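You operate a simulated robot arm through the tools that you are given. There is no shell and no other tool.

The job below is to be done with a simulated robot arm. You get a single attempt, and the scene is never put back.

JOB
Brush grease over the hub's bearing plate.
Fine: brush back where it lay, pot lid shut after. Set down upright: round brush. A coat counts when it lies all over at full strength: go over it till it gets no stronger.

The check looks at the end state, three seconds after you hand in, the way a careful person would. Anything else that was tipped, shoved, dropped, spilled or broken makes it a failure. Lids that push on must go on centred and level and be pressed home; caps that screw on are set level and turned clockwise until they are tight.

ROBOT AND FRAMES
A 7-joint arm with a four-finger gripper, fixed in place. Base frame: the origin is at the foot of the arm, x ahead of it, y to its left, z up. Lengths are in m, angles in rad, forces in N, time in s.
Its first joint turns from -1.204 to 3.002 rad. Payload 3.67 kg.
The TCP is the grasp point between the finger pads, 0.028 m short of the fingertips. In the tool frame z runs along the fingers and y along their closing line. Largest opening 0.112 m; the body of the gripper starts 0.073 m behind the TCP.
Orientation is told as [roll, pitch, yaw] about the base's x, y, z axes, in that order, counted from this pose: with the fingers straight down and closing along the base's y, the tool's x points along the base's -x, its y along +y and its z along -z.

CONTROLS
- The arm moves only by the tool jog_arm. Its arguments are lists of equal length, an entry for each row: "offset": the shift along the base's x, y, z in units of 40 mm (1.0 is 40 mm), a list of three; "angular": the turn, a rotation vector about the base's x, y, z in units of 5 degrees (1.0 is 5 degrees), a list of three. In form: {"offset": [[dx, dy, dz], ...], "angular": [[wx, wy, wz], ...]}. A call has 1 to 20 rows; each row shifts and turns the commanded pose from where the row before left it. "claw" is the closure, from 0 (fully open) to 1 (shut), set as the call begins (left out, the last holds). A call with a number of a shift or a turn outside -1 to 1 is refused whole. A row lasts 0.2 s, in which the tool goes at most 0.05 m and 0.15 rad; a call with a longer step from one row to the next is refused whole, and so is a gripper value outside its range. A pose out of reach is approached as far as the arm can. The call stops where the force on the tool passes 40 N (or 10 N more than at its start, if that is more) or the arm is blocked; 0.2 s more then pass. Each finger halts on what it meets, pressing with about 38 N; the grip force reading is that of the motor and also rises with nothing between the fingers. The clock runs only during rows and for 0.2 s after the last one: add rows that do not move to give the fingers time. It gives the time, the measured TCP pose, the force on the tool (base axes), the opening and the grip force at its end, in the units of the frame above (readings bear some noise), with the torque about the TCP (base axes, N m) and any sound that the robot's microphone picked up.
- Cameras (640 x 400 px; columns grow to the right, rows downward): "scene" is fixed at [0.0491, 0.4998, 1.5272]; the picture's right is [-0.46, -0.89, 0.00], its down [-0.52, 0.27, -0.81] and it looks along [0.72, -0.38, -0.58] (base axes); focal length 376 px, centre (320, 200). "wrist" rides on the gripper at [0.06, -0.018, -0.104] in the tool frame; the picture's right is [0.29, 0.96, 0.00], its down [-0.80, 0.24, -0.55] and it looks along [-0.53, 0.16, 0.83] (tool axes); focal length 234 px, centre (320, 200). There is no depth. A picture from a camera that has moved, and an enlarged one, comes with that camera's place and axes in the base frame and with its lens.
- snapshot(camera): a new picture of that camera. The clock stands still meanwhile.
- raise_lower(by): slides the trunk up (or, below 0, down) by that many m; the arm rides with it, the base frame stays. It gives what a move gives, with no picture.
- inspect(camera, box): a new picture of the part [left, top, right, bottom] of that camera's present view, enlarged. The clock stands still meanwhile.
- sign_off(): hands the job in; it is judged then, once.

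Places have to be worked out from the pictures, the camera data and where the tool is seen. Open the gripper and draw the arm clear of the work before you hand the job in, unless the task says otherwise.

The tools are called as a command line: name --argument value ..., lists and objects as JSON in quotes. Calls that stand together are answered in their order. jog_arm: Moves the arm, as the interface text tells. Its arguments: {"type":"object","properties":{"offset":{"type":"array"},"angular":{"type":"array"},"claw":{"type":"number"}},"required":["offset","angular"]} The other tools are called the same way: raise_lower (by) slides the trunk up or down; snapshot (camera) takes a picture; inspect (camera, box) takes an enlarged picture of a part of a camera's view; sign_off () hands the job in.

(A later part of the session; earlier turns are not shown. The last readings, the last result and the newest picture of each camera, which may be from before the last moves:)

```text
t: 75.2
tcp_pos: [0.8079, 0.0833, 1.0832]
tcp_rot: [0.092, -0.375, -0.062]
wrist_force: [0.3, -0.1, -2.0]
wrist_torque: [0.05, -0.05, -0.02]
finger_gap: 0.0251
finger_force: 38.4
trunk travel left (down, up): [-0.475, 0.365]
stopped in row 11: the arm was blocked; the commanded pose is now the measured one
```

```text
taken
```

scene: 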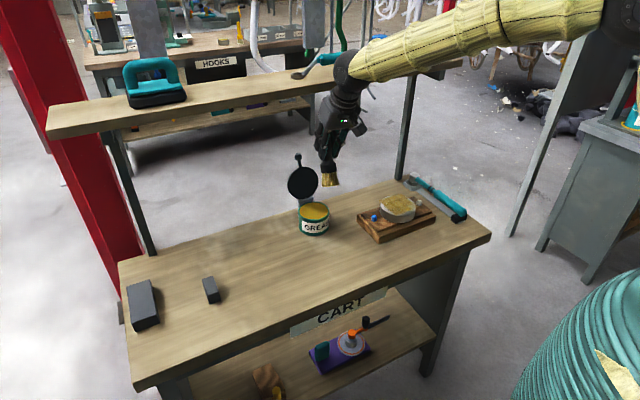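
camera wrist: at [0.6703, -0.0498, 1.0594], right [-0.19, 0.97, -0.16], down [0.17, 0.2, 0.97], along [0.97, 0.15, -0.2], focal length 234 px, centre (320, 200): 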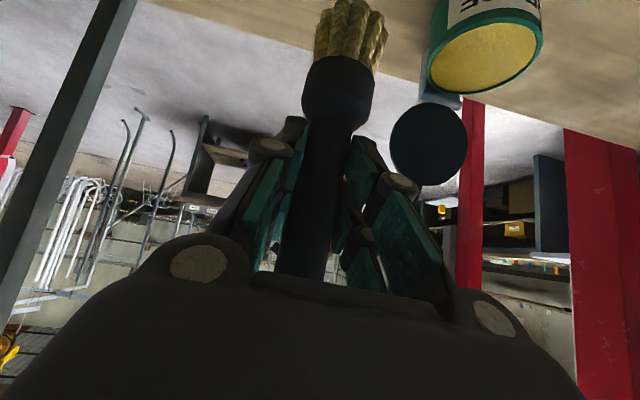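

Blocked again, this time with the tool 4 cm too high. I look very closely at the hand, shelf and lid for any contact.

inspect --camera "scene" --box '[270, 30, 430, 210]'

inspect --camera "scene" --box '[420, 0, 640, 140]'

snapshot --camera "wrist"

```text
2.22 times, centred on (350, 120) of scene
camera zoom: at [0.0491, 0.4998, 1.5272], right [-0.46, -0.89, 0.0], down [-0.52, 0.27, -0.81], along [0.72, -0.38, -0.58], focal length 835 px, centre (253, 378)
```

zoom: 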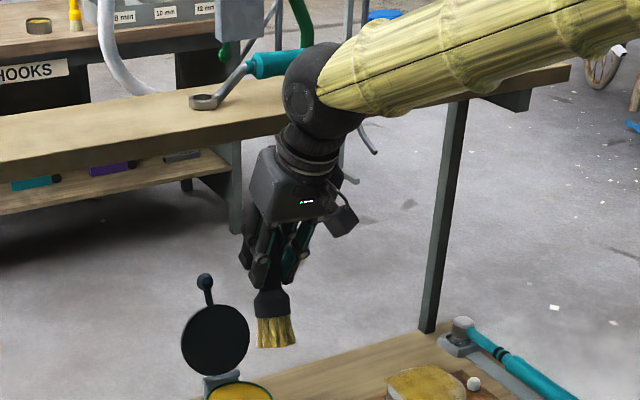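

```text
2.86 times, centred on (530, 70) of scene
camera zoom: at [0.0491, 0.4998, 1.5272], right [-0.46, -0.89, 0.0], down [-0.52, 0.27, -0.81], along [0.72, -0.38, -0.58], focal length 1074 px, centre (-280, 571)
```

zoom: 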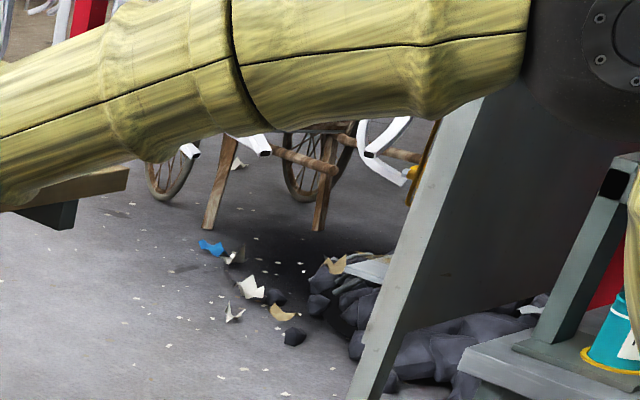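

```text
taken
camera wrist: at [0.7131, 0.0618, 1.1559], right [-0.24, 0.97, -0.02], down [0.54, 0.15, 0.82], along [0.8, 0.18, -0.57], focal length 234 px, centre (320, 200)
```

wrist: 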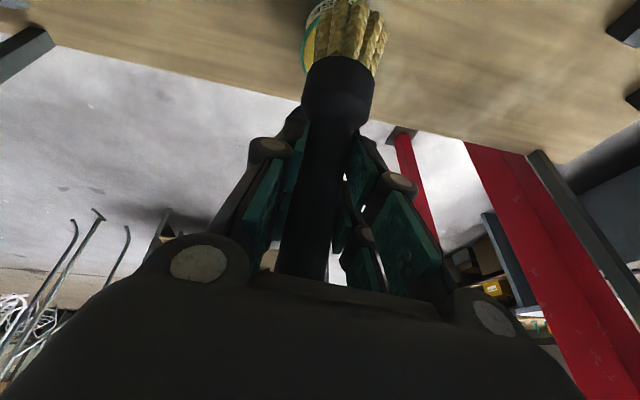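

I see no contact at the hand. I test small motions from here to find which direction is free: first straight down 4 cm.

jog_arm --offset '[[0, 0, -0.5], [0, 0, -0.5], [0, 0, 0], [0, 0, 0]]' --angular '[[0, 0, 0], [0, 0, 0], [0, 0, 0], [0, 0, 0]]'

```text
t: 76.2
tcp_pos: [0.8083, 0.0798, 1.0509]
tcp_rot: [0.102, -0.378, -0.069]
wrist_force: [0.3, -0.1, -1.3]
wrist_torque: [0.0, -0.06, -0.01]
finger_gap: 0.0249
finger_force: 38.5
trunk travel left (down, up): [-0.475, 0.365]
```

jog_arm --offset '[[0, 0.4, 0], [0, 0.4, 0], [0, 0, 0], [0, 0, 0]]' --angular '[[0, 0, 0], [0, 0, 0], [0, 0, 0], [0, 0, 0]]'

```text
t: 77.3
tcp_pos: [0.8148, 0.0963, 1.0619]
tcp_rot: [0.141, -0.372, -0.105]
wrist_force: [0.6, -0.4, -0.5]
wrist_torque: [0.0, 0.01, 0.01]
finger_gap: 0.0252
finger_force: 37.7
trunk travel left (down, up): [-0.475, 0.365]
stopped in row 4: the arm was blocked; the commanded pose is now the measured one
```

Motion to +y is resisted while the tool wants to turn (yaw −, roll +): a wrist-roll joint seems at its stop. Since the brush is round, the tool's yaw is free to choose; I turn the tool about −17° in yaw and see whether that frees it.

jog_arm --offset '[[0, 0, 0], [0, 0, 0], [0, 0, 0], [0, 0, 0], [0, 0, 0], [0, 0, 0]]' --angular '[[0, 0, -0.7], [0, 0, -0.7], [0, 0, -0.7], [0, 0, -0.7], [0, 0, -0.7], [0, 0, 0]]'

jog_arm --offset '[[0, 0.3, 0], [0, 0.3, 0], [0, 0, 0]]' --angular '[[0, 0, 0], [0, 0, 0], [0, 0, 0]]'

snapshot --camera "scene"

```text
t: 78.5
tcp_pos: [0.8248, 0.0638, 1.0886]
tcp_rot: [0.237, -0.32, -0.448]
wrist_force: [-1.7, 13.1, -23.1]
wrist_torque: [-1.27, -0.17, 0.06]
finger_gap: 0.0251
finger_force: 37.8
trunk travel left (down, up): [-0.475, 0.365]
stopped in row 5: the force on the tool passed its limit at 48 N (the readings are from after the stop); the commanded pose is now the measured one
```

```text
t: 78.8
tcp_pos: [0.8239, 0.0649, 1.0878]
tcp_rot: [0.241, -0.31, -0.458]
wrist_force: [-0.9, 2.4, -18.0]
wrist_torque: [0.01, -0.08, 0.01]
finger_gap: 0.025
finger_force: 38.0
trunk travel left (down, up): [-0.475, 0.365]
stopped in row 1: the force on the tool passed its limit at 47 N (the readings are from after the stop); the commanded pose is now the measured one
```

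```text
taken
```

scene: 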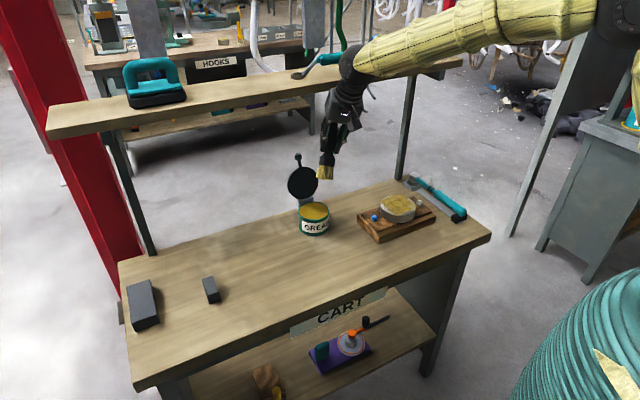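

Now there is a real force on the tool (about −20 N in z). I zoom in to find what the hand is touching before doing anything else.

inspect --camera "scene" --box '[290, 40, 410, 200]'

snapshot --camera "wrist"

jog_arm --offset '[[0, 0, 0]]' --angular '[[0, 0, 0]]'

```text
2.50 times, centred on (350, 120) of scene
camera zoom: at [0.0491, 0.4998, 1.5272], right [-0.46, -0.89, 0.0], down [-0.52, 0.27, -0.81], along [0.72, -0.38, -0.58], focal length 940 px, centre (245, 400)
```

zoom: 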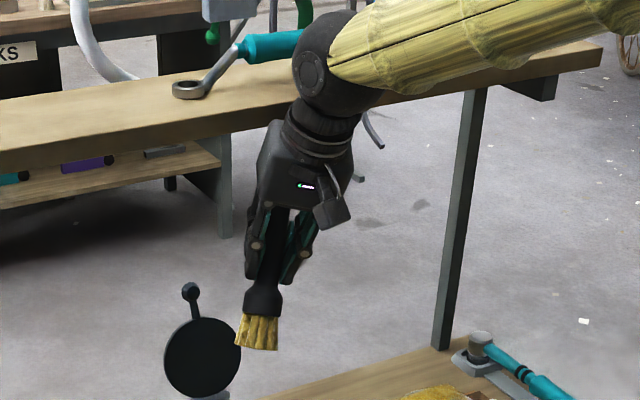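

```text
taken
camera wrist: at [0.7272, 0.064, 1.1614], right [0.1, 0.99, 0.13], down [0.56, -0.16, 0.81], along [0.82, -0.01, -0.57], focal length 234 px, centre (320, 200)
```

wrist: 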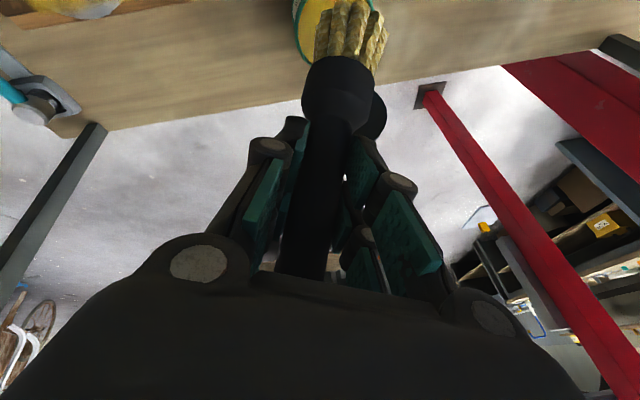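

```text
t: 79.2
tcp_pos: [0.8243, 0.0641, 1.0882]
tcp_rot: [0.239, -0.312, -0.459]
wrist_force: [-6.0, 1.5, -21.5]
wrist_torque: [0.13, -0.7, -0.07]
finger_gap: 0.025
finger_force: 38.2
trunk travel left (down, up): [-0.475, 0.365]
```

The torque places the contact at the top front of the hand, near (0.82, 0.05, 1.19): it is pressing against the overhead shelf's front edge, which reaches further forward than I judged. I back away down and toward the robot at once.

jog_arm --offset '[[-0.3, 0, -0.2], [-0.4, -0.1, -0.2], [-0.4, -0.2, -0.1], [0, 0, 0]]' --angular '[[0, 0, 0], [0, 0, 0], [0, 0, 0], [0, 0, 0]]'

snapshot --camera "scene"

```text
t: 80.2
tcp_pos: [0.7786, 0.0546, 1.0691]
tcp_rot: [0.24, -0.315, -0.457]
wrist_force: [0.3, -1.2, -0.8]
wrist_torque: [0.0, -0.02, 0.05]
finger_gap: 0.0249
finger_force: 37.8
trunk travel left (down, up): [-0.475, 0.365]
```

```text
taken
```

scene: 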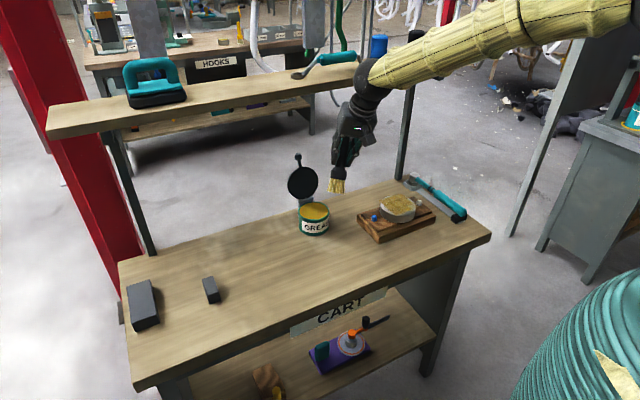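

Free again with exact tracking. With this yaw I test a +y move at a safe distance from the shelf.

jog_arm --offset '[[-0.2, 0.3, -0.2], [-0.2, 0.3, -0.2], [0, 0.4, 0], [0, 0, 0]]' --angular '[[0, 0, 0], [0, 0, 0], [0, 0, 0], [0, 0, 0]]'

```text
t: 81.2
tcp_pos: [0.7683, 0.082, 1.0603]
tcp_rot: [0.269, -0.296, -0.478]
wrist_force: [0.1, -0.5, -0.4]
wrist_torque: [0.01, -0.04, 0.03]
finger_gap: 0.025
finger_force: 38.2
trunk travel left (down, up): [-0.475, 0.365]
```

Still resisted toward +y regardless of yaw, so it is something further up the arm. I go back to the clean region at y≈−0.12, restoring the tool orientation on the way.

jog_arm --offset '[[-0.06, -0.62, 0], [-0.06, -0.62, 0], [-0.06, -0.62, 0], [-0.06, -0.62, 0], [-0.06, -0.62, 0], [-0.06, -0.62, 0], [-0.06, -0.62, 0], [-0.06, -0.62, 0], [0, 0, 0]]' --angular '[[-0.375, 0.012, 0.559], [-0.375, 0.012, 0.559], [-0.375, 0.012, 0.559], [-0.375, 0.012, 0.559], [-0.375, 0.012, 0.559], [-0.375, 0.012, 0.559], [-0.375, 0.012, 0.559], [-0.375, 0.012, 0.559], [0, 0, 0]]'

snapshot --camera "scene"

```text
t: 83.2
tcp_pos: [0.7414, -0.1027, 1.0536]
tcp_rot: [-0.034, -0.363, 0.031]
wrist_force: [0.7, 0.8, -0.8]
wrist_torque: [0.0, 0.01, -0.01]
finger_gap: 0.0252
finger_force: 38.0
trunk travel left (down, up): [-0.475, 0.365]
```

```text
taken
```

scene: 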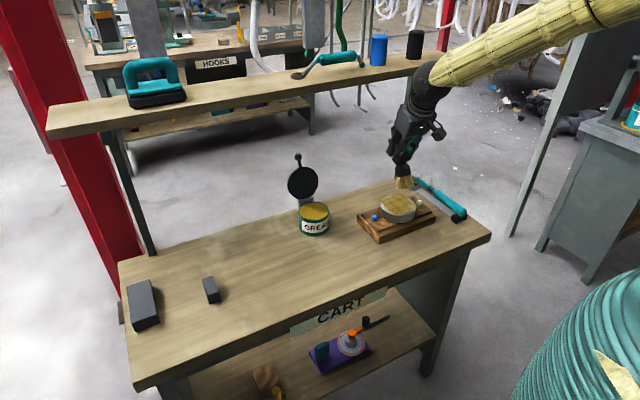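

Clean again; nothing on the shelf was disturbed. I now go back toward the start posture (tool straight down, pulled back) to let the arm take its original configuration before approaching the pot from there.

jog_arm --offset '[[-0.594, 0.219, 0.25], [-0.594, 0.219, 0.25], [-0.594, 0.219, 0.25], [-0.594, 0.219, 0.25], [-0.594, 0.219, 0.25], [-0.594, 0.219, 0.25], [-0.594, 0.219, 0.25], [-0.594, 0.219, 0.25], [0, 0, 0]]' --angular '[[0.046, 0.52, -0.03], [0.046, 0.52, -0.03], [0.046, 0.52, -0.03], [0.046, 0.52, -0.03], [0.046, 0.52, -0.03], [0.046, 0.52, -0.03], [0.046, 0.52, -0.03], [0.046, 0.52, -0.03], [0, 0, 0]]'

snapshot --camera "scene"

```text
t: 85.2
tcp_pos: [0.5538, -0.034, 1.134]
tcp_rot: [0.005, 0.001, 0.001]
wrist_force: [-0.2, -0.5, -1.9]
wrist_torque: [-0.02, -0.04, 0.0]
finger_gap: 0.0251
finger_force: 38.1
trunk travel left (down, up): [-0.475, 0.365]
```

```text
taken
```

scene: 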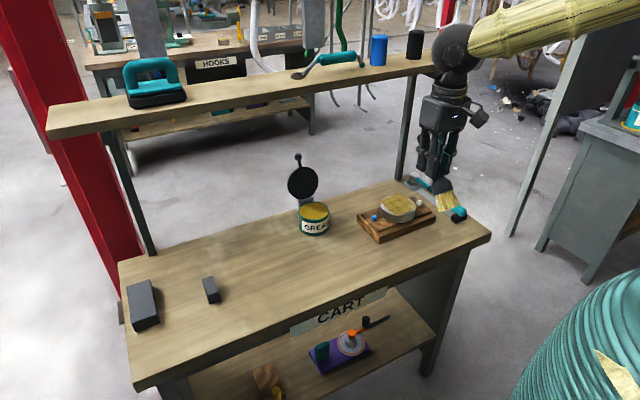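

Clean pose. I bring the trunk back to its original height and compare with the first picture.

raise_lower --by 0.15

jog_arm --offset '[[-0.2, 0.06, -0.7], [-0.22, 0.06, -0.7], [0, 0, 0]]' --angular '[[0, 0, 0], [0, 0, 0], [0, 0, 0]]'

snapshot --camera "scene"

```text
t: 87.0
tcp_pos: [0.5538, -0.0338, 1.2841]
tcp_rot: [0.006, -0.001, -0.002]
wrist_force: [-0.1, 0.2, -0.6]
wrist_torque: [-0.01, -0.04, 0.02]
finger_gap: 0.0251
finger_force: 38.0
trunk travel left (down, up): [-0.625, 0.215]
```

```text
t: 87.8
tcp_pos: [0.5363, -0.03, 1.2284]
tcp_rot: [0.008, -0.002, -0.001]
wrist_force: [-0.3, 0.0, -1.0]
wrist_torque: [0.01, -0.02, -0.01]
finger_gap: 0.0248
finger_force: 37.9
trunk travel left (down, up): [-0.625, 0.215]
```

```text
taken
```

scene: 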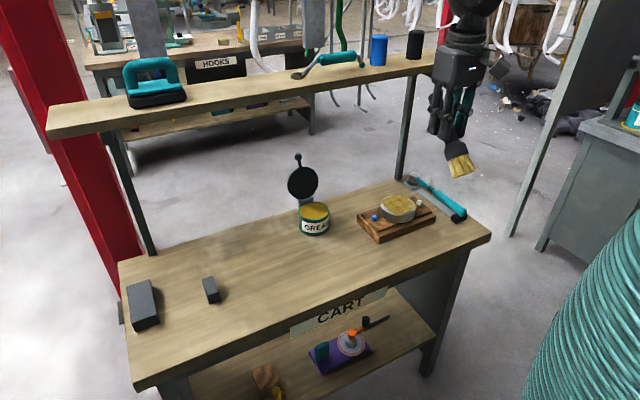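

The posture matches the initial one. I repeat my very first approach (down and to the left with the fingers tilting forward), now aiming for y = 0.107 at z ≈ 1.03.

jog_arm --offset '[[0.384, 0.425, -0.619], [0.384, 0.425, -0.619], [0.384, 0.425, -0.619], [0.384, 0.425, -0.619], [0.384, 0.425, -0.619], [0.384, 0.425, -0.619], [0.384, 0.425, -0.619], [0.384, 0.425, -0.619], [0, 0, 0]]' --angular '[[-0.01, -0.75, 0], [-0.01, -0.75, 0], [-0.01, -0.75, 0], [-0.01, -0.75, 0], [-0.01, -0.75, 0], [-0.01, -0.75, 0], [-0.01, -0.75, 0], [-0.01, -0.75, 0], [0, 0, 0]]'

snapshot --camera "scene"

```text
t: 90.0
tcp_pos: [0.6774, 0.0995, 1.0773]
tcp_rot: [0.131, -0.539, -0.099]
wrist_force: [0.0, 0.1, -1.0]
wrist_torque: [0.0, 0.01, 0.0]
finger_gap: 0.0252
finger_force: 37.5
trunk travel left (down, up): [-0.625, 0.215]
stopped in row 9: the arm was blocked; the commanded pose is now the measured one
```

```text
taken
```

scene: 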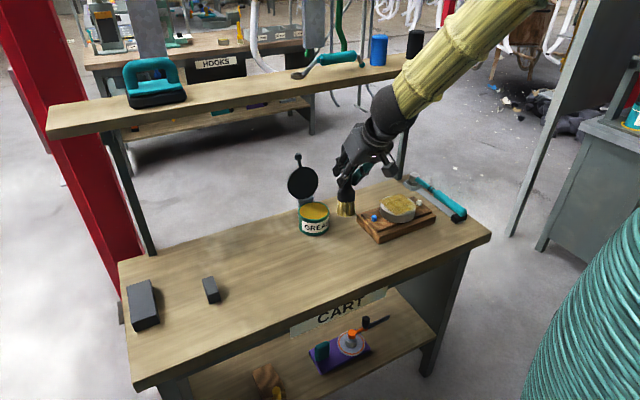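

Blocked again at nearly the same place, with the tool 5 cm too high — so some upper part of the arm seems to be held up. I look at the arm and its surroundings in detail.

inspect --camera "scene" --box '[440, 0, 640, 130]'

inspect --camera "scene" --box '[320, 60, 460, 220]'

inspect --camera "scene" --box '[500, 180, 640, 400]'

snapshot --camera "wrist"

```text
3.08 times, centred on (540, 65) of scene
camera zoom: at [0.0491, 0.4998, 1.5272], right [-0.46, -0.89, 0.0], down [-0.52, 0.27, -0.81], along [0.72, -0.38, -0.58], focal length 1157 px, centre (-357, 615)
```

zoom: 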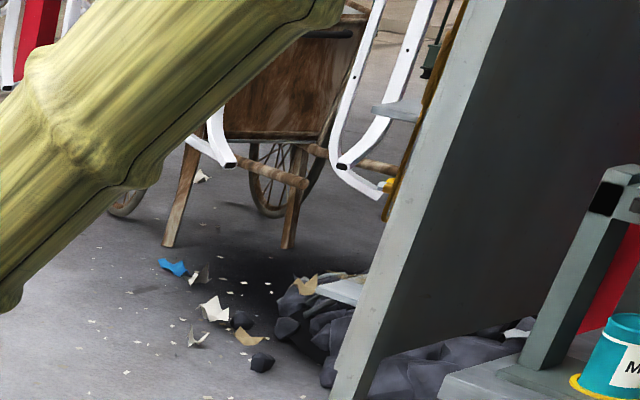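

```text
2.50 times, centred on (390, 140) of scene
camera zoom: at [0.0491, 0.4998, 1.5272], right [-0.46, -0.89, 0.0], down [-0.52, 0.27, -0.81], along [0.72, -0.38, -0.58], focal length 940 px, centre (145, 350)
```

zoom: 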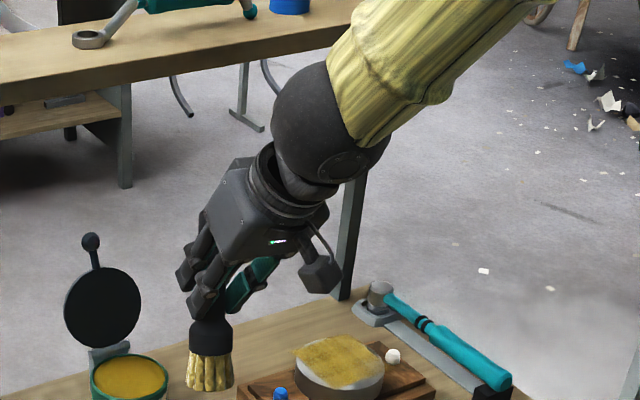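

```text
1.82 times, centred on (570, 290) of scene
camera zoom: at [0.0491, 0.4998, 1.5272], right [-0.46, -0.89, 0.0], down [-0.52, 0.27, -0.81], along [0.72, -0.38, -0.58], focal length 684 px, centre (-134, 36)
```

zoom: 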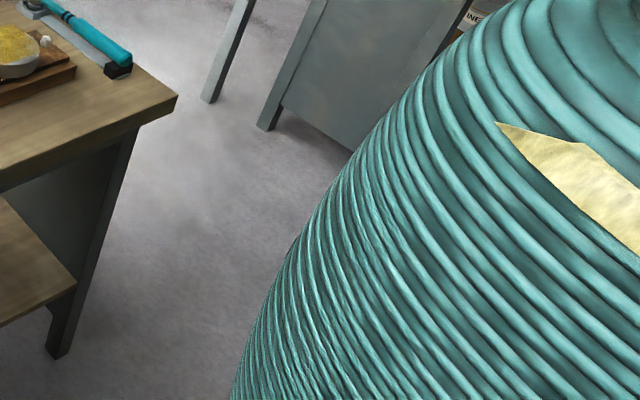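

```text
taken
camera wrist: at [0.5709, 0.0784, 1.1331], right [-0.22, 0.98, -0.04], down [0.4, 0.13, 0.91], along [0.89, 0.18, -0.42], focal length 234 px, centre (320, 200)
```

wrist: 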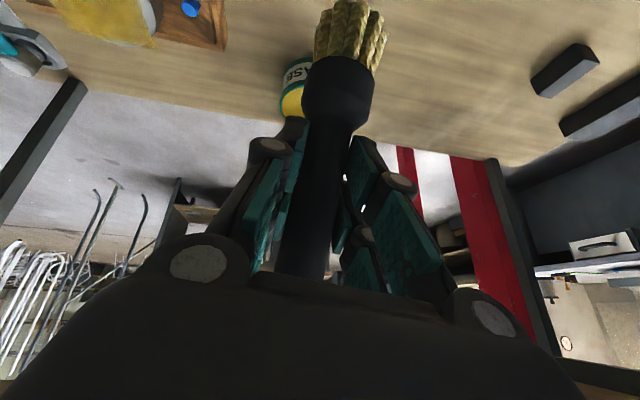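

The enlarged view reaches beyond the normal frame on the right. I use that to look at the arm's elbow, upper arm and trunk.

inspect --camera "scene" --box '[636, 0, 640, 400]'

inspect --camera "scene" --box '[400, 0, 640, 4]'

```text
1.00 times, centred on (638, 200) of scene (not enlarged: the box is as wide or as high as the picture)
camera zoom: at [0.0491, 0.4998, 1.5272], right [-0.46, -0.89, 0.0], down [-0.52, 0.27, -0.81], along [0.72, -0.38, -0.58], focal length 376 px, centre (2, 200)
```

zoom: 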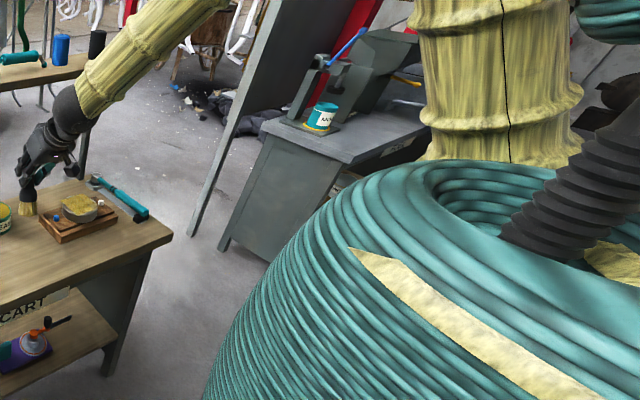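

```text
2.67 times, centred on (520, 2) of scene
camera zoom: at [0.0491, 0.4998, 1.5272], right [-0.46, -0.89, 0.0], down [-0.52, 0.27, -0.81], along [0.72, -0.38, -0.58], focal length 1002 px, centre (-213, 728)
```

zoom: 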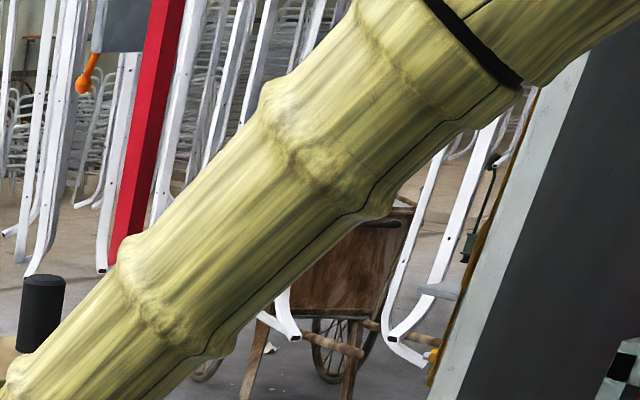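

That wide view is very useful. I look above the frame and to the upper right as well.

inspect --camera "scene" --box '[0, 0, 640, 2]'

inspect --camera "scene" --box '[638, 0, 640, 200]'

inspect --camera "wrist" --box '[0, 398, 640, 400]'

inspect --camera "wrist" --box '[0, 0, 640, 2]'

```text
1.00 times, centred on (320, 1) of scene (not enlarged: the box is as wide or as high as the picture)
camera zoom: at [0.0491, 0.4998, 1.5272], right [-0.46, -0.89, 0.0], down [-0.52, 0.27, -0.81], along [0.72, -0.38, -0.58], focal length 376 px, centre (320, 399)
```

zoom: 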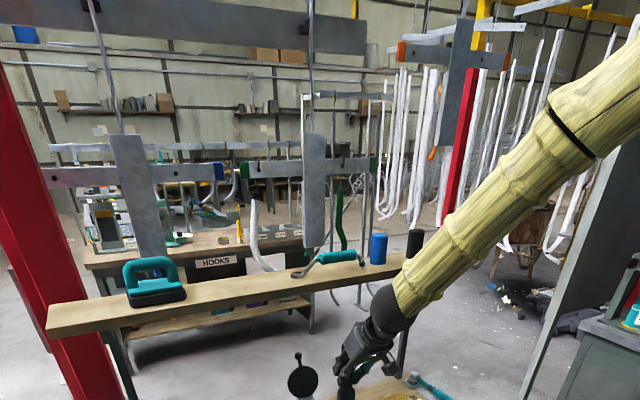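

```text
2.00 times, centred on (639, 100) of scene
camera zoom: at [0.0491, 0.4998, 1.5272], right [-0.46, -0.89, 0.0], down [-0.52, 0.27, -0.81], along [0.72, -0.38, -0.58], focal length 752 px, centre (-318, 400)
```

zoom: 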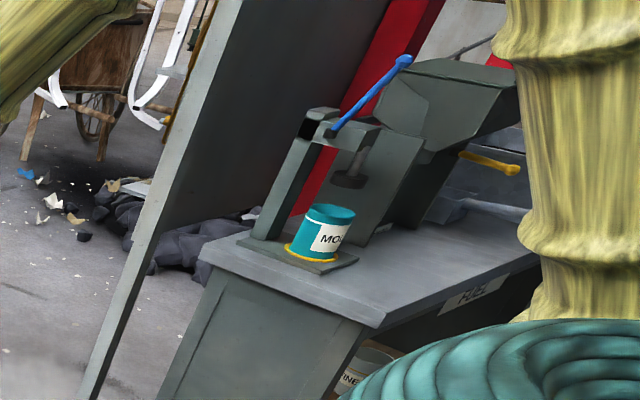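

```text
1.00 times, centred on (320, 399) of wrist (not enlarged: the box is as wide or as high as the picture)
camera zoom: at [0.5709, 0.0784, 1.1331], right [-0.22, 0.98, -0.04], down [0.4, 0.13, 0.91], along [0.89, 0.18, -0.42], focal length 234 px, centre (320, 1)
```

zoom: 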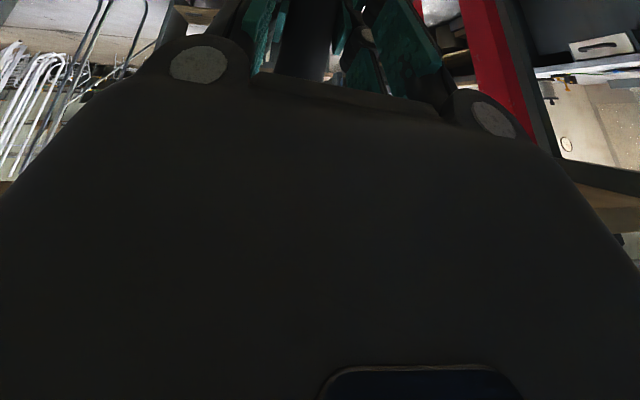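

```text
1.00 times, centred on (320, 1) of wrist (not enlarged: the box is as wide or as high as the picture)
camera zoom: at [0.5709, 0.0784, 1.1331], right [-0.22, 0.98, -0.04], down [0.4, 0.13, 0.91], along [0.89, 0.18, -0.42], focal length 234 px, centre (320, 399)
```

zoom: 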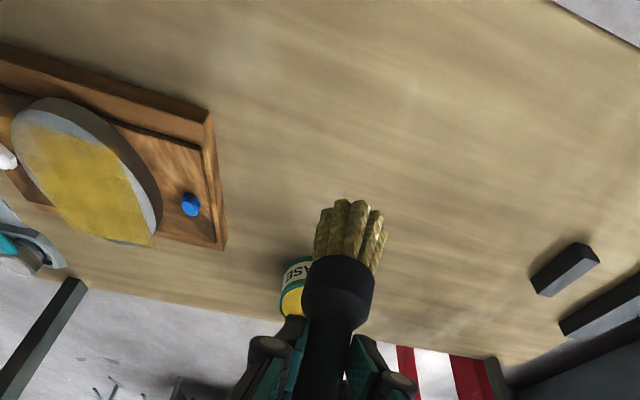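

The enlarged view can reach outside the frame. I try a box beyond the frame's upper right to see the elbow.

inspect --camera "scene" --box '[480, -300, 1120, 100]'

```text
refused: -300 is not a number from 0 to 400
```

I cannot see the elbow directly. I test whether turning left is free when the arm is high and pulled back: first retreat up and back, restoring the orientation.

jog_arm --offset '[[-0.5, -0.1, 0.5], [-0.5, -0.1, 0.5], [-0.5, -0.1, 0.5], [-0.5, -0.1, 0.5], [-0.5, -0.1, 0.5], [-0.5, -0.1, 0.5], [0, 0, 0]]' --angular '[[-0.215, 0.647, 0.06], [-0.215, 0.647, 0.06], [-0.215, 0.647, 0.06], [-0.215, 0.647, 0.06], [-0.215, 0.647, 0.06], [-0.215, 0.647, 0.06], [0, 0, 0]]'

jog_arm --offset '[[0, 0.6, 0], [0, 0.6, 0], [0, 0.6, 0], [0, 0.6, 0], [0, 0, 0]]' --angular '[[0, 0, 0], [0, 0, 0], [0, 0, 0], [0, 0, 0], [0, 0, 0]]'

inspect --camera "scene" --box '[638, 0, 640, 400]'

inspect --camera "scene" --box '[0, 0, 640, 2]'

```text
t: 91.6
tcp_pos: [0.5567, 0.0761, 1.1968]
tcp_rot: [-0.014, -0.206, -0.01]
wrist_force: [0.4, 0.2, -1.4]
wrist_torque: [-0.05, -0.01, 0.02]
finger_gap: 0.0253
finger_force: 38.3
trunk travel left (down, up): [-0.625, 0.215]
```

```text
t: 92.8
tcp_pos: [0.5566, 0.1695, 1.1959]
tcp_rot: [-0.003, -0.196, -0.017]
wrist_force: [-0.3, 0.4, -0.3]
wrist_torque: [0.0, 0.01, -0.03]
finger_gap: 0.025
finger_force: 38.2
trunk travel left (down, up): [-0.625, 0.215]
```

```text
1.00 times, centred on (639, 200) of scene (not enlarged: the box is as wide or as high as the picture)
camera zoom: at [0.0491, 0.4998, 1.5272], right [-0.46, -0.89, 0.0], down [-0.52, 0.27, -0.81], along [0.72, -0.38, -0.58], focal length 376 px, centre (1, 200)
```

zoom: 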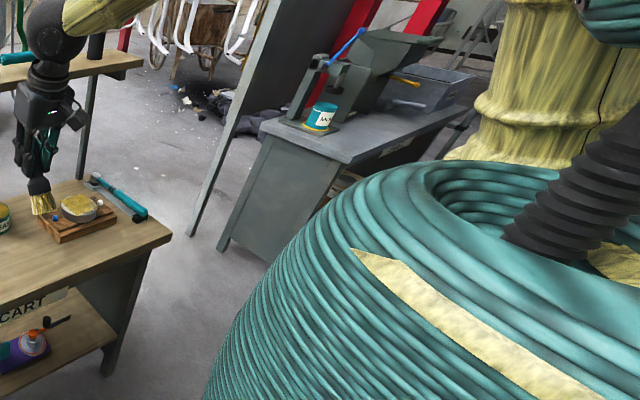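

```text
1.00 times, centred on (320, 1) of scene (not enlarged: the box is as wide or as high as the picture)
camera zoom: at [0.0491, 0.4998, 1.5272], right [-0.46, -0.89, 0.0], down [-0.52, 0.27, -0.81], along [0.72, -0.38, -0.58], focal length 376 px, centre (320, 399)
```

zoom: 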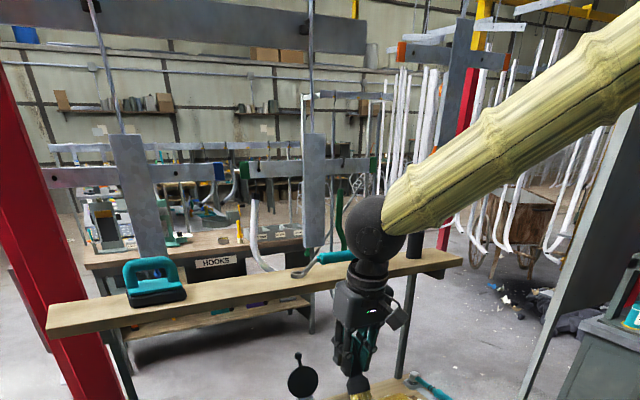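

High and pulled back, the leftward turn is completely free. I continue to y≈0.27 up here, then descend there to the attitude that worked before.

jog_arm --offset '[[0.05, 0.6, 0], [0.05, 0.6, 0], [0.05, 0.6, 0], [0.05, 0.6, 0], [0, 0, 0]]' --angular '[[0, 0, 0.05], [0, 0, 0.05], [0, 0, 0.05], [0, 0, 0.05], [0, 0, 0]]'

jog_arm --offset '[[0.1, 0.05, -0.5], [0.1, 0.05, -0.5], [0.1, 0.05, -0.5], [0.1, 0.05, -0.5], [0, 0, 0]]' --angular '[[0, -0.85, 0], [0, -0.85, 0], [0, -0.85, 0], [0, -0.85, 0], [0, 0, 0]]'

```text
t: 94.0
tcp_pos: [0.5759, 0.2561, 1.2067]
tcp_rot: [0.061, -0.159, -0.032]
wrist_force: [0.8, 0.2, 0.3]
wrist_torque: [-0.01, 0.0, 0.02]
finger_gap: 0.025
finger_force: 37.9
trunk travel left (down, up): [-0.625, 0.215]
```

```text
t: 95.4
tcp_pos: [0.5936, 0.2638, 1.1691]
tcp_rot: [0.107, -0.496, -0.081]
wrist_force: [0.0, -0.3, -0.7]
wrist_torque: [-0.04, -0.02, -0.01]
finger_gap: 0.0248
finger_force: 38.1
trunk travel left (down, up): [-0.625, 0.215]
stopped in row 5: the arm was blocked; the commanded pose is now the measured one
```

The descent on the left blocks again; the error axes all pass near the right-hand shoulder, i.e. the arm can't fold across far enough with the hand pointing straight ahead. If the tool yaws +45°, the wrist sits ~11 cm further right and nearer the shoulder, and a round brush does not mind. I rotate to yaw +45° with the brush upright while moving to y≈0.10.

jog_arm --offset '[[0.013, -0.341, -0.05], [0.013, -0.341, -0.05], [0.013, -0.341, -0.05], [0.013, -0.341, -0.05], [0.013, -0.341, -0.05], [0.013, -0.341, -0.05], [0.013, -0.341, -0.1], [0.013, -0.341, -0.1], [0.013, -0.341, -0.1], [0.013, -0.341, -0.1], [0.013, -0.341, -0.1], [0.013, -0.341, -0.1], [0, 0, 0]]' --angular '[[0.0194, -0.2975, 0.7586], [0.0194, -0.2975, 0.7586], [0.0194, -0.2975, 0.7586], [0.0194, -0.2975, 0.7586], [0.0194, -0.2975, 0.7586], [0.0194, -0.2975, 0.7586], [0.0194, -0.2975, 0.7586], [0.0194, -0.2975, 0.7586], [0.0194, -0.2975, 0.7586], [0.0194, -0.2975, 0.7586], [0.0194, -0.2975, 0.7586], [0.0194, -0.2975, 0.7586], [0, 0, 0]]'

inspect --camera "scene" --box '[0, 0, 640, 2]'

snapshot --camera "scene"

```text
t: 98.2
tcp_pos: [0.5981, 0.1019, 1.1315]
tcp_rot: [-0.008, -0.791, 0.79]
wrist_force: [0.0, 0.5, -1.6]
wrist_torque: [-0.02, -0.01, -0.02]
finger_gap: 0.0251
finger_force: 37.6
trunk travel left (down, up): [-0.625, 0.215]
```

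```text
1.00 times, centred on (320, 1) of scene (not enlarged: the box is as wide or as high as the picture)
camera zoom: at [0.0491, 0.4998, 1.5272], right [-0.46, -0.89, 0.0], down [-0.52, 0.27, -0.81], along [0.72, -0.38, -0.58], focal length 376 px, centre (320, 399)
```

zoom: 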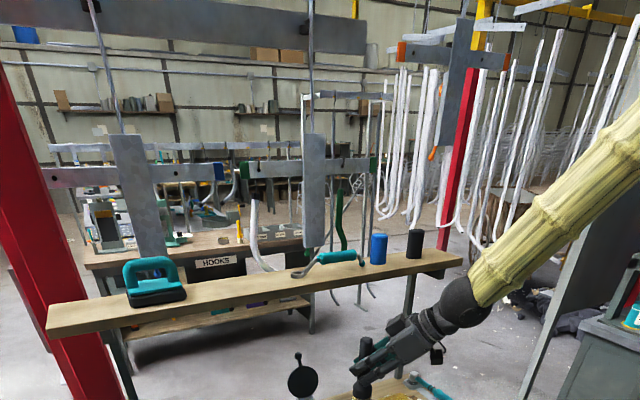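

```text
taken
```

scene: 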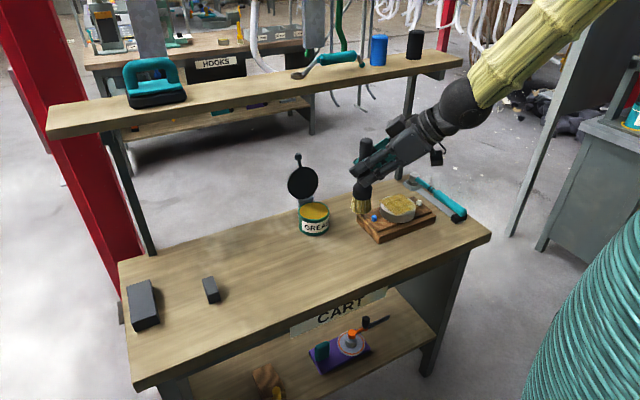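

Yaw +45° works perfectly and the brush is upright. I go over the pot.

jog_arm --offset '[[0.825, 0.02, -0.357], [0.825, 0.02, -0.357], [0.825, 0.02, -0.357], [0.825, 0.02, -0.357], [0.825, 0.02, -0.357], [0.825, 0.02, -0.357], [0.825, 0.02, -0.357], [0, 0, 0]]' --angular '[[0.02, 0.07, 0.065], [0, 0, 0], [0, 0, 0], [0, 0, 0], [0, 0, 0], [0, 0, 0], [0, 0, 0], [0, 0, 0]]'

inspect --camera "scene" --box '[270, 120, 400, 250]'

snapshot --camera "scene"

```text
t: 100.0
tcp_pos: [0.8295, 0.1083, 1.0311]
tcp_rot: [0.001, -0.787, 0.787]
wrist_force: [-0.2, 0.4, -0.6]
wrist_torque: [-0.04, -0.04, -0.04]
finger_gap: 0.025
finger_force: 37.6
trunk travel left (down, up): [-0.625, 0.215]
```

```text
3.08 times, centred on (335, 185) of scene
camera zoom: at [0.0491, 0.4998, 1.5272], right [-0.46, -0.89, 0.0], down [-0.52, 0.27, -0.81], along [0.72, -0.38, -0.58], focal length 1157 px, centre (274, 246)
```

zoom: 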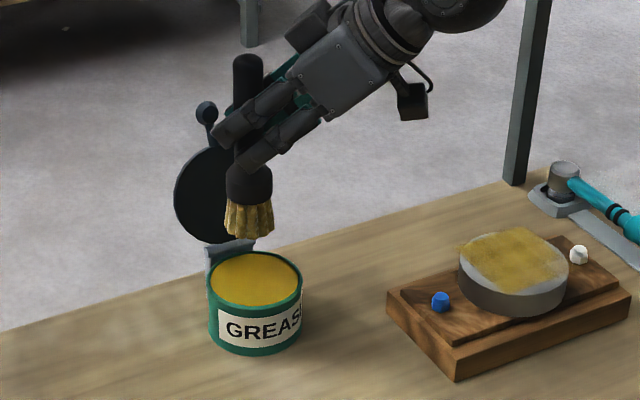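

```text
taken
```

scene: 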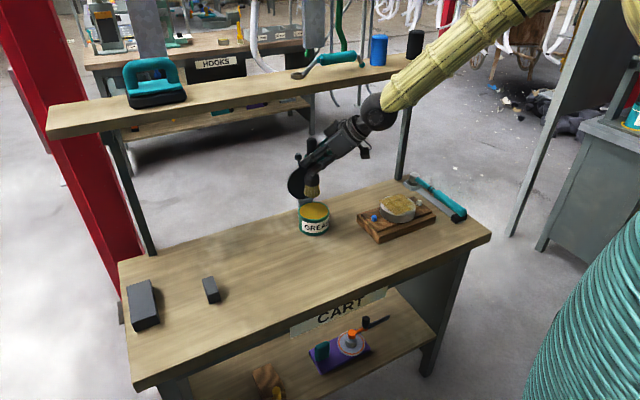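

The brush is over the pot with full tracking. I shift slightly to centre the tip and lower to just above the grease.

jog_arm --offset '[[-0.18, -0.18, -0.4], [0, 0, -0.5], [0, 0, -0.4], [0, 0, -0.1], [0, 0, 0]]' --angular '[[0, 0, 0], [0, 0, 0], [0, 0, 0], [0, 0, 0], [0, 0, 0]]'

jog_arm --offset '[[0, 0, -0.05], [0, 0, -0.05], [0, 0, -0.05], [0, 0, 0]]' --angular '[[0, 0, 0], [0, 0, 0], [0, 0, 0], [0, 0, 0]]'

inspect --camera "scene" --box '[280, 150, 360, 240]'

```text
t: 101.2
tcp_pos: [0.8239, 0.1008, 0.9729]
tcp_rot: [0.002, -0.789, 0.787]
wrist_force: [0.0, 0.3, -0.9]
wrist_torque: [-0.01, 0.03, 0.01]
finger_gap: 0.0248
finger_force: 38.0
trunk travel left (down, up): [-0.625, 0.215]
```

```text
t: 102.2
tcp_pos: [0.8232, 0.1002, 0.9674]
tcp_rot: [0.002, -0.787, 0.788]
wrist_force: [0.0, 1.1, 0.1]
wrist_torque: [-0.01, 0.0, 0.0]
finger_gap: 0.0249
finger_force: 38.0
trunk travel left (down, up): [-0.625, 0.215]
```

```text
4.44 times, centred on (320, 195) of scene
camera zoom: at [0.0491, 0.4998, 1.5272], right [-0.46, -0.89, 0.0], down [-0.52, 0.27, -0.81], along [0.72, -0.38, -0.58], focal length 1671 px, centre (320, 222)
```

zoom: 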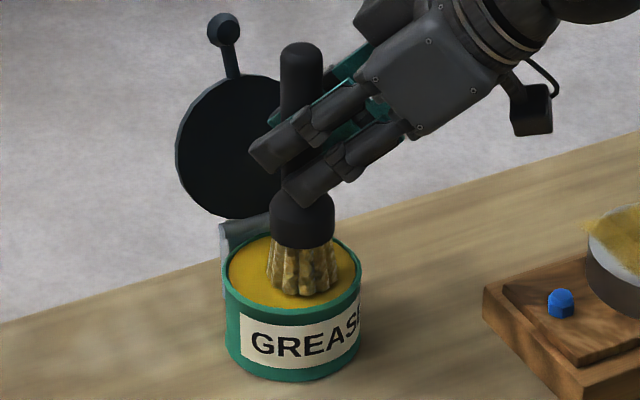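

Almost in contact; the bristles have gone pale, so reloading is right. I press gently in 1 mm steps.

jog_arm --offset '[[0, 0, -0.03], [0, 0, -0.03], [0, 0, -0.03], [0, 0, 0], [0, 0, 0]]' --angular '[[0, 0, 0], [0, 0, 0], [0, 0, 0], [0, 0, 0], [0, 0, 0]]'

inspect --camera "scene" --box '[280, 150, 360, 240]'

```text
t: 103.4
tcp_pos: [0.8223, 0.1018, 0.9654]
tcp_rot: [0.0, -0.789, 0.787]
wrist_force: [1.9, -0.8, 14.4]
wrist_torque: [-0.14, -0.11, 0.02]
finger_gap: 0.0249
finger_force: 37.5
trunk travel left (down, up): [-0.625, 0.215]
```

```text
4.44 times, centred on (320, 195) of scene
camera zoom: at [0.0491, 0.4998, 1.5272], right [-0.46, -0.89, 0.0], down [-0.52, 0.27, -0.81], along [0.72, -0.38, -0.58], focal length 1671 px, centre (320, 222)
```

zoom: 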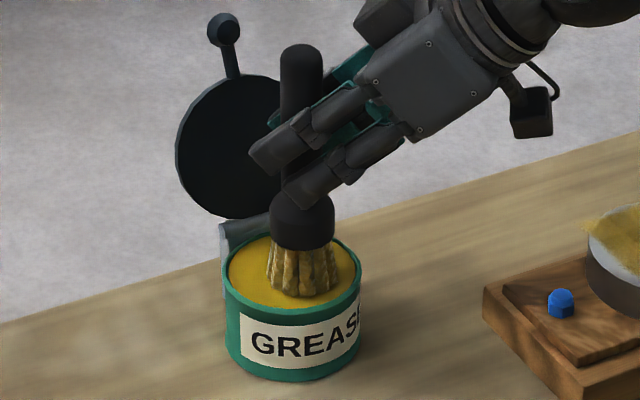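

Contact at 14 N; the bristles are yellowing. I dwell with small swirls to load fully.

jog_arm --offset '[[0.08, 0, 0], [0, 0.08, 0], [-0.08, 0, 0], [-0.08, 0, 0], [0, -0.08, 0], [0.08, 0, 0], [0, 0, 0], [0, 0, 0]]' --angular '[[0, 0, 0], [0, 0, 0], [0, 0, 0], [0, 0, 0], [0, 0, 0], [0, 0, 0], [0, 0, 0], [0, 0, 0]]'

inspect --camera "scene" --box '[280, 150, 360, 240]'

```text
t: 105.2
tcp_pos: [0.8199, 0.1015, 0.9674]
tcp_rot: [0.001, -0.789, 0.789]
wrist_force: [-7.2, 8.6, 22.5]
wrist_torque: [0.64, 0.36, 0.11]
finger_gap: 0.0251
finger_force: 37.7
trunk travel left (down, up): [-0.625, 0.215]
```

```text
4.44 times, centred on (320, 195) of scene
camera zoom: at [0.0491, 0.4998, 1.5272], right [-0.46, -0.89, 0.0], down [-0.52, 0.27, -0.81], along [0.72, -0.38, -0.58], focal length 1671 px, centre (320, 222)
```

zoom: 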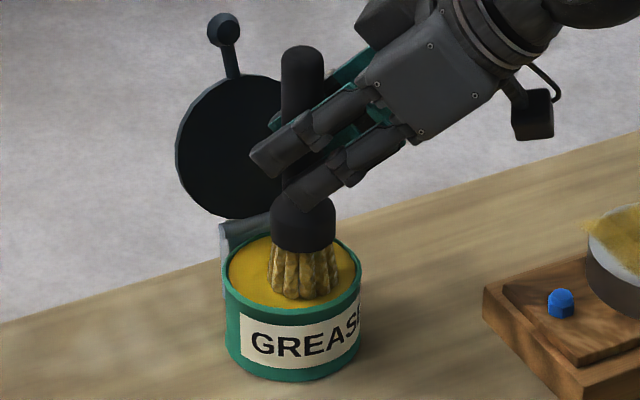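

I lift out and check the load.

jog_arm --offset '[[0, 0, 0.3], [0, 0, 0.6], [0, 0, 0.6], [0, 0, 0]]' --angular '[[0, 0, 0], [0, 0, 0], [0, 0, 0], [0, 0, 0]]'

inspect --camera "scene" --box '[280, 140, 360, 240]'

```text
t: 106.2
tcp_pos: [0.8228, 0.1008, 1.0253]
tcp_rot: [0.005, -0.785, 0.787]
wrist_force: [-0.3, -0.1, -1.0]
wrist_torque: [0.0, 0.01, -0.01]
finger_gap: 0.0251
finger_force: 38.2
trunk travel left (down, up): [-0.625, 0.215]
```

```text
4.00 times, centred on (320, 190) of scene
camera zoom: at [0.0491, 0.4998, 1.5272], right [-0.46, -0.89, 0.0], down [-0.52, 0.27, -0.81], along [0.72, -0.38, -0.58], focal length 1504 px, centre (320, 240)
```

zoom: 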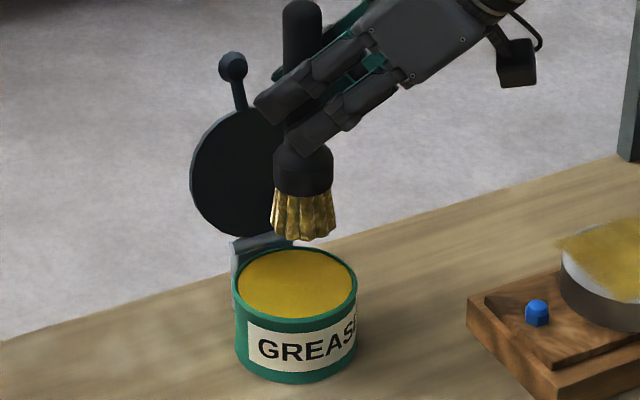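

Fully loaded. I carry it to the plate with the same yaw, aiming the tip at the plate centre (TCP ≈ (0.7265, −0.1255)).

jog_arm --offset '[[-0.301, -0.707, 0], [-0.301, -0.707, 0], [-0.301, -0.707, 0], [-0.301, -0.707, 0], [-0.301, -0.707, 0], [-0.301, -0.707, 0], [-0.301, -0.707, 0], [-0.301, -0.707, 0], [0, 0, 0]]' --angular '[[0, 0, 0], [0, 0, 0], [0, 0, 0], [0, 0, 0], [0, 0, 0], [0, 0, 0], [0, 0, 0], [0, 0, 0], [0, 0, 0]]'

inspect --camera "scene" --box '[350, 140, 450, 245]'

inspect --camera "wrist" --box '[0, 0, 640, 2]'

```text
t: 108.2
tcp_pos: [0.7261, -0.1271, 1.0248]
tcp_rot: [0.002, -0.789, 0.789]
wrist_force: [0.7, 0.6, -0.8]
wrist_torque: [0.0, 0.01, 0.0]
finger_gap: 0.025
finger_force: 37.9
trunk travel left (down, up): [-0.625, 0.215]
```

```text
3.81 times, centred on (400, 192) of scene
camera zoom: at [0.0491, 0.4998, 1.5272], right [-0.46, -0.89, 0.0], down [-0.52, 0.27, -0.81], along [0.72, -0.38, -0.58], focal length 1432 px, centre (15, 229)
```

zoom: 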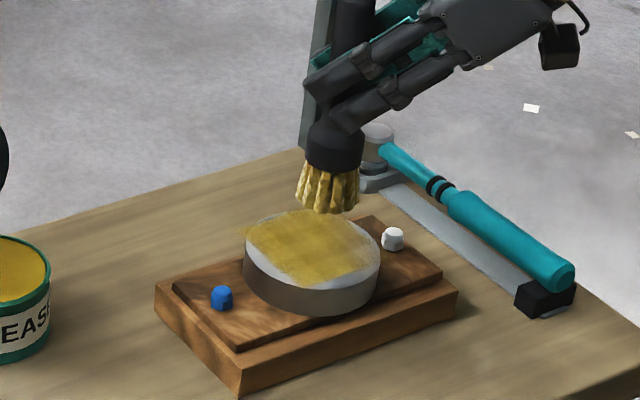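

```text
1.00 times, centred on (320, 1) of wrist (not enlarged: the box is as wide or as high as the picture)
camera zoom: at [0.6575, -0.2219, 1.0551], right [-0.82, 0.53, -0.2], down [-0.05, 0.29, 0.96], along [0.57, 0.8, -0.21], focal length 234 px, centre (320, 399)
```

zoom: 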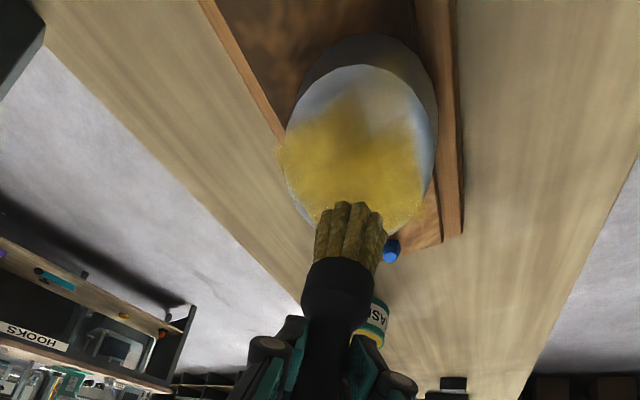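

The wrist view shows the plate well: coat is missing on the robot side and near-right edges. I trim the position to the plate centre and lower to near contact.

jog_arm --offset '[[-0.065, 0.2, -0.5], [0, 0, -0.45], [0, 0, -0.1], [0, 0, -0.05], [0, 0, 0]]' --angular '[[0, 0, 0], [0, 0, 0], [0, 0, 0], [0, 0, 0], [0, 0, 0]]'

jog_arm --offset '[[0, 0, -0.03], [0, 0, -0.03], [0, 0, -0.03], [0, 0, 0]]' --angular '[[0, 0, 0], [0, 0, 0], [0, 0, 0], [0, 0, 0]]'

```text
t: 109.4
tcp_pos: [0.7217, -0.1173, 0.9802]
tcp_rot: [0.001, -0.788, 0.787]
wrist_force: [0.4, 0.4, -0.6]
wrist_torque: [-0.02, -0.02, -0.01]
finger_gap: 0.0248
finger_force: 38.1
trunk travel left (down, up): [-0.625, 0.215]
```

```text
t: 110.4
tcp_pos: [0.7228, -0.1186, 0.9773]
tcp_rot: [0.002, -0.789, 0.787]
wrist_force: [0.2, 0.5, -1.4]
wrist_torque: [-0.01, 0.02, -0.01]
finger_gap: 0.0252
finger_force: 38.3
trunk travel left (down, up): [-0.625, 0.215]
```

Just above contact; continuing in 1 mm steps.

jog_arm --offset '[[0, 0, -0.025], [0, 0, -0.025], [0, 0, 0]]' --angular '[[0, 0, 0], [0, 0, 0], [0, 0, 0]]'

```text
t: 111.2
tcp_pos: [0.723, -0.118, 0.9762]
tcp_rot: [0.002, -0.788, 0.787]
wrist_force: [-3.8, -1.4, 8.8]
wrist_torque: [-0.16, 0.22, 0.04]
finger_gap: 0.0249
finger_force: 37.8
trunk travel left (down, up): [-0.625, 0.215]
```

Contact, 9 N. I add a touch of pressure and sweep a full ring of 32 mm radius about this centre.

jog_arm --offset '[[0.267, 0, -0.02], [0.267, 0, 0], [0.267, 0, 0], [-0.0609, 0.3062, 0], [-0.1734, 0.2595, 0], [-0.2595, 0.1734, 0], [-0.3062, 0.0609, 0], [-0.3062, -0.0609, 0], [-0.2595, -0.1734, 0], [-0.1734, -0.2595, 0], [-0.0609, -0.3062, 0], [0.0609, -0.3062, 0], [0.1734, -0.2595, 0], [0.2595, -0.1734, 0], [0.3062, -0.0609, 0], [0.3062, 0.0609, 0], [0.2595, 0.1734, 0], [0.1734, 0.2595, 0], [0.0609, 0.3062, 0]]' --angular '[[0, 0, 0], [0, 0, 0], [0, 0, 0], [0, 0, 0], [0, 0, 0], [0, 0, 0], [0, 0, 0], [0, 0, 0], [0, 0, 0], [0, 0, 0], [0, 0, 0], [0, 0, 0], [0, 0, 0], [0, 0, 0], [0, 0, 0], [0, 0, 0], [0, 0, 0], [0, 0, 0], [0, 0, 0]]'

inspect --camera "scene" --box '[360, 170, 440, 240]'

inspect --camera "wrist" --box '[0, 0, 640, 2]'

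```text
t: 115.2
tcp_pos: [0.7547, -0.1186, 0.9746]
tcp_rot: [0.0, -0.787, 0.784]
wrist_force: [0.6, -6.1, 14.9]
wrist_torque: [-0.3, -0.3, -0.16]
finger_gap: 0.025
finger_force: 38.2
trunk travel left (down, up): [-0.625, 0.215]
```

```text
5.71 times, centred on (400, 205) of scene
camera zoom: at [0.0491, 0.4998, 1.5272], right [-0.46, -0.89, 0.0], down [-0.52, 0.27, -0.81], along [0.72, -0.38, -0.58], focal length 2148 px, centre (-137, 171)
```

zoom: 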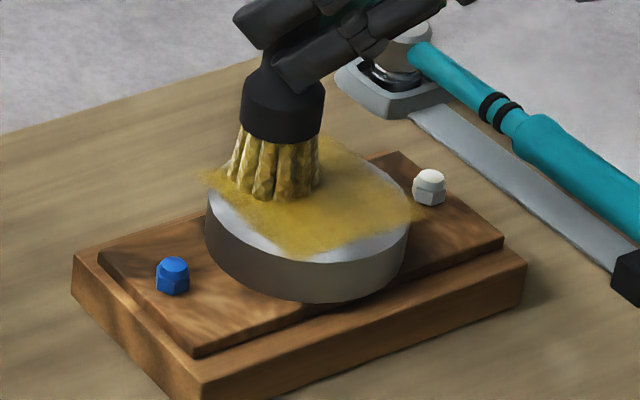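

```text
1.00 times, centred on (320, 1) of wrist (not enlarged: the box is as wide or as high as the picture)
camera zoom: at [0.6861, -0.2135, 1.0058], right [-0.82, 0.53, -0.2], down [-0.05, 0.29, 0.96], along [0.57, 0.8, -0.21], focal length 234 px, centre (320, 399)
```

zoom: 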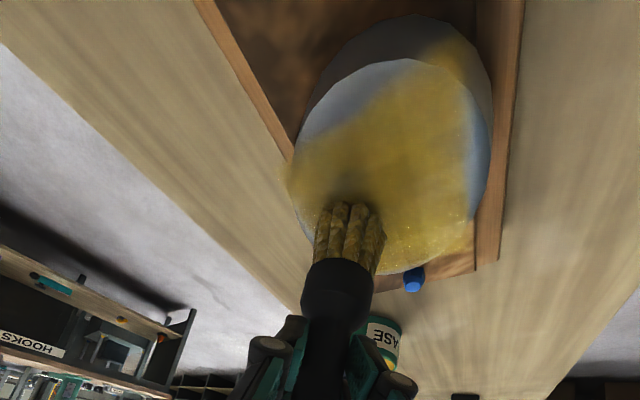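

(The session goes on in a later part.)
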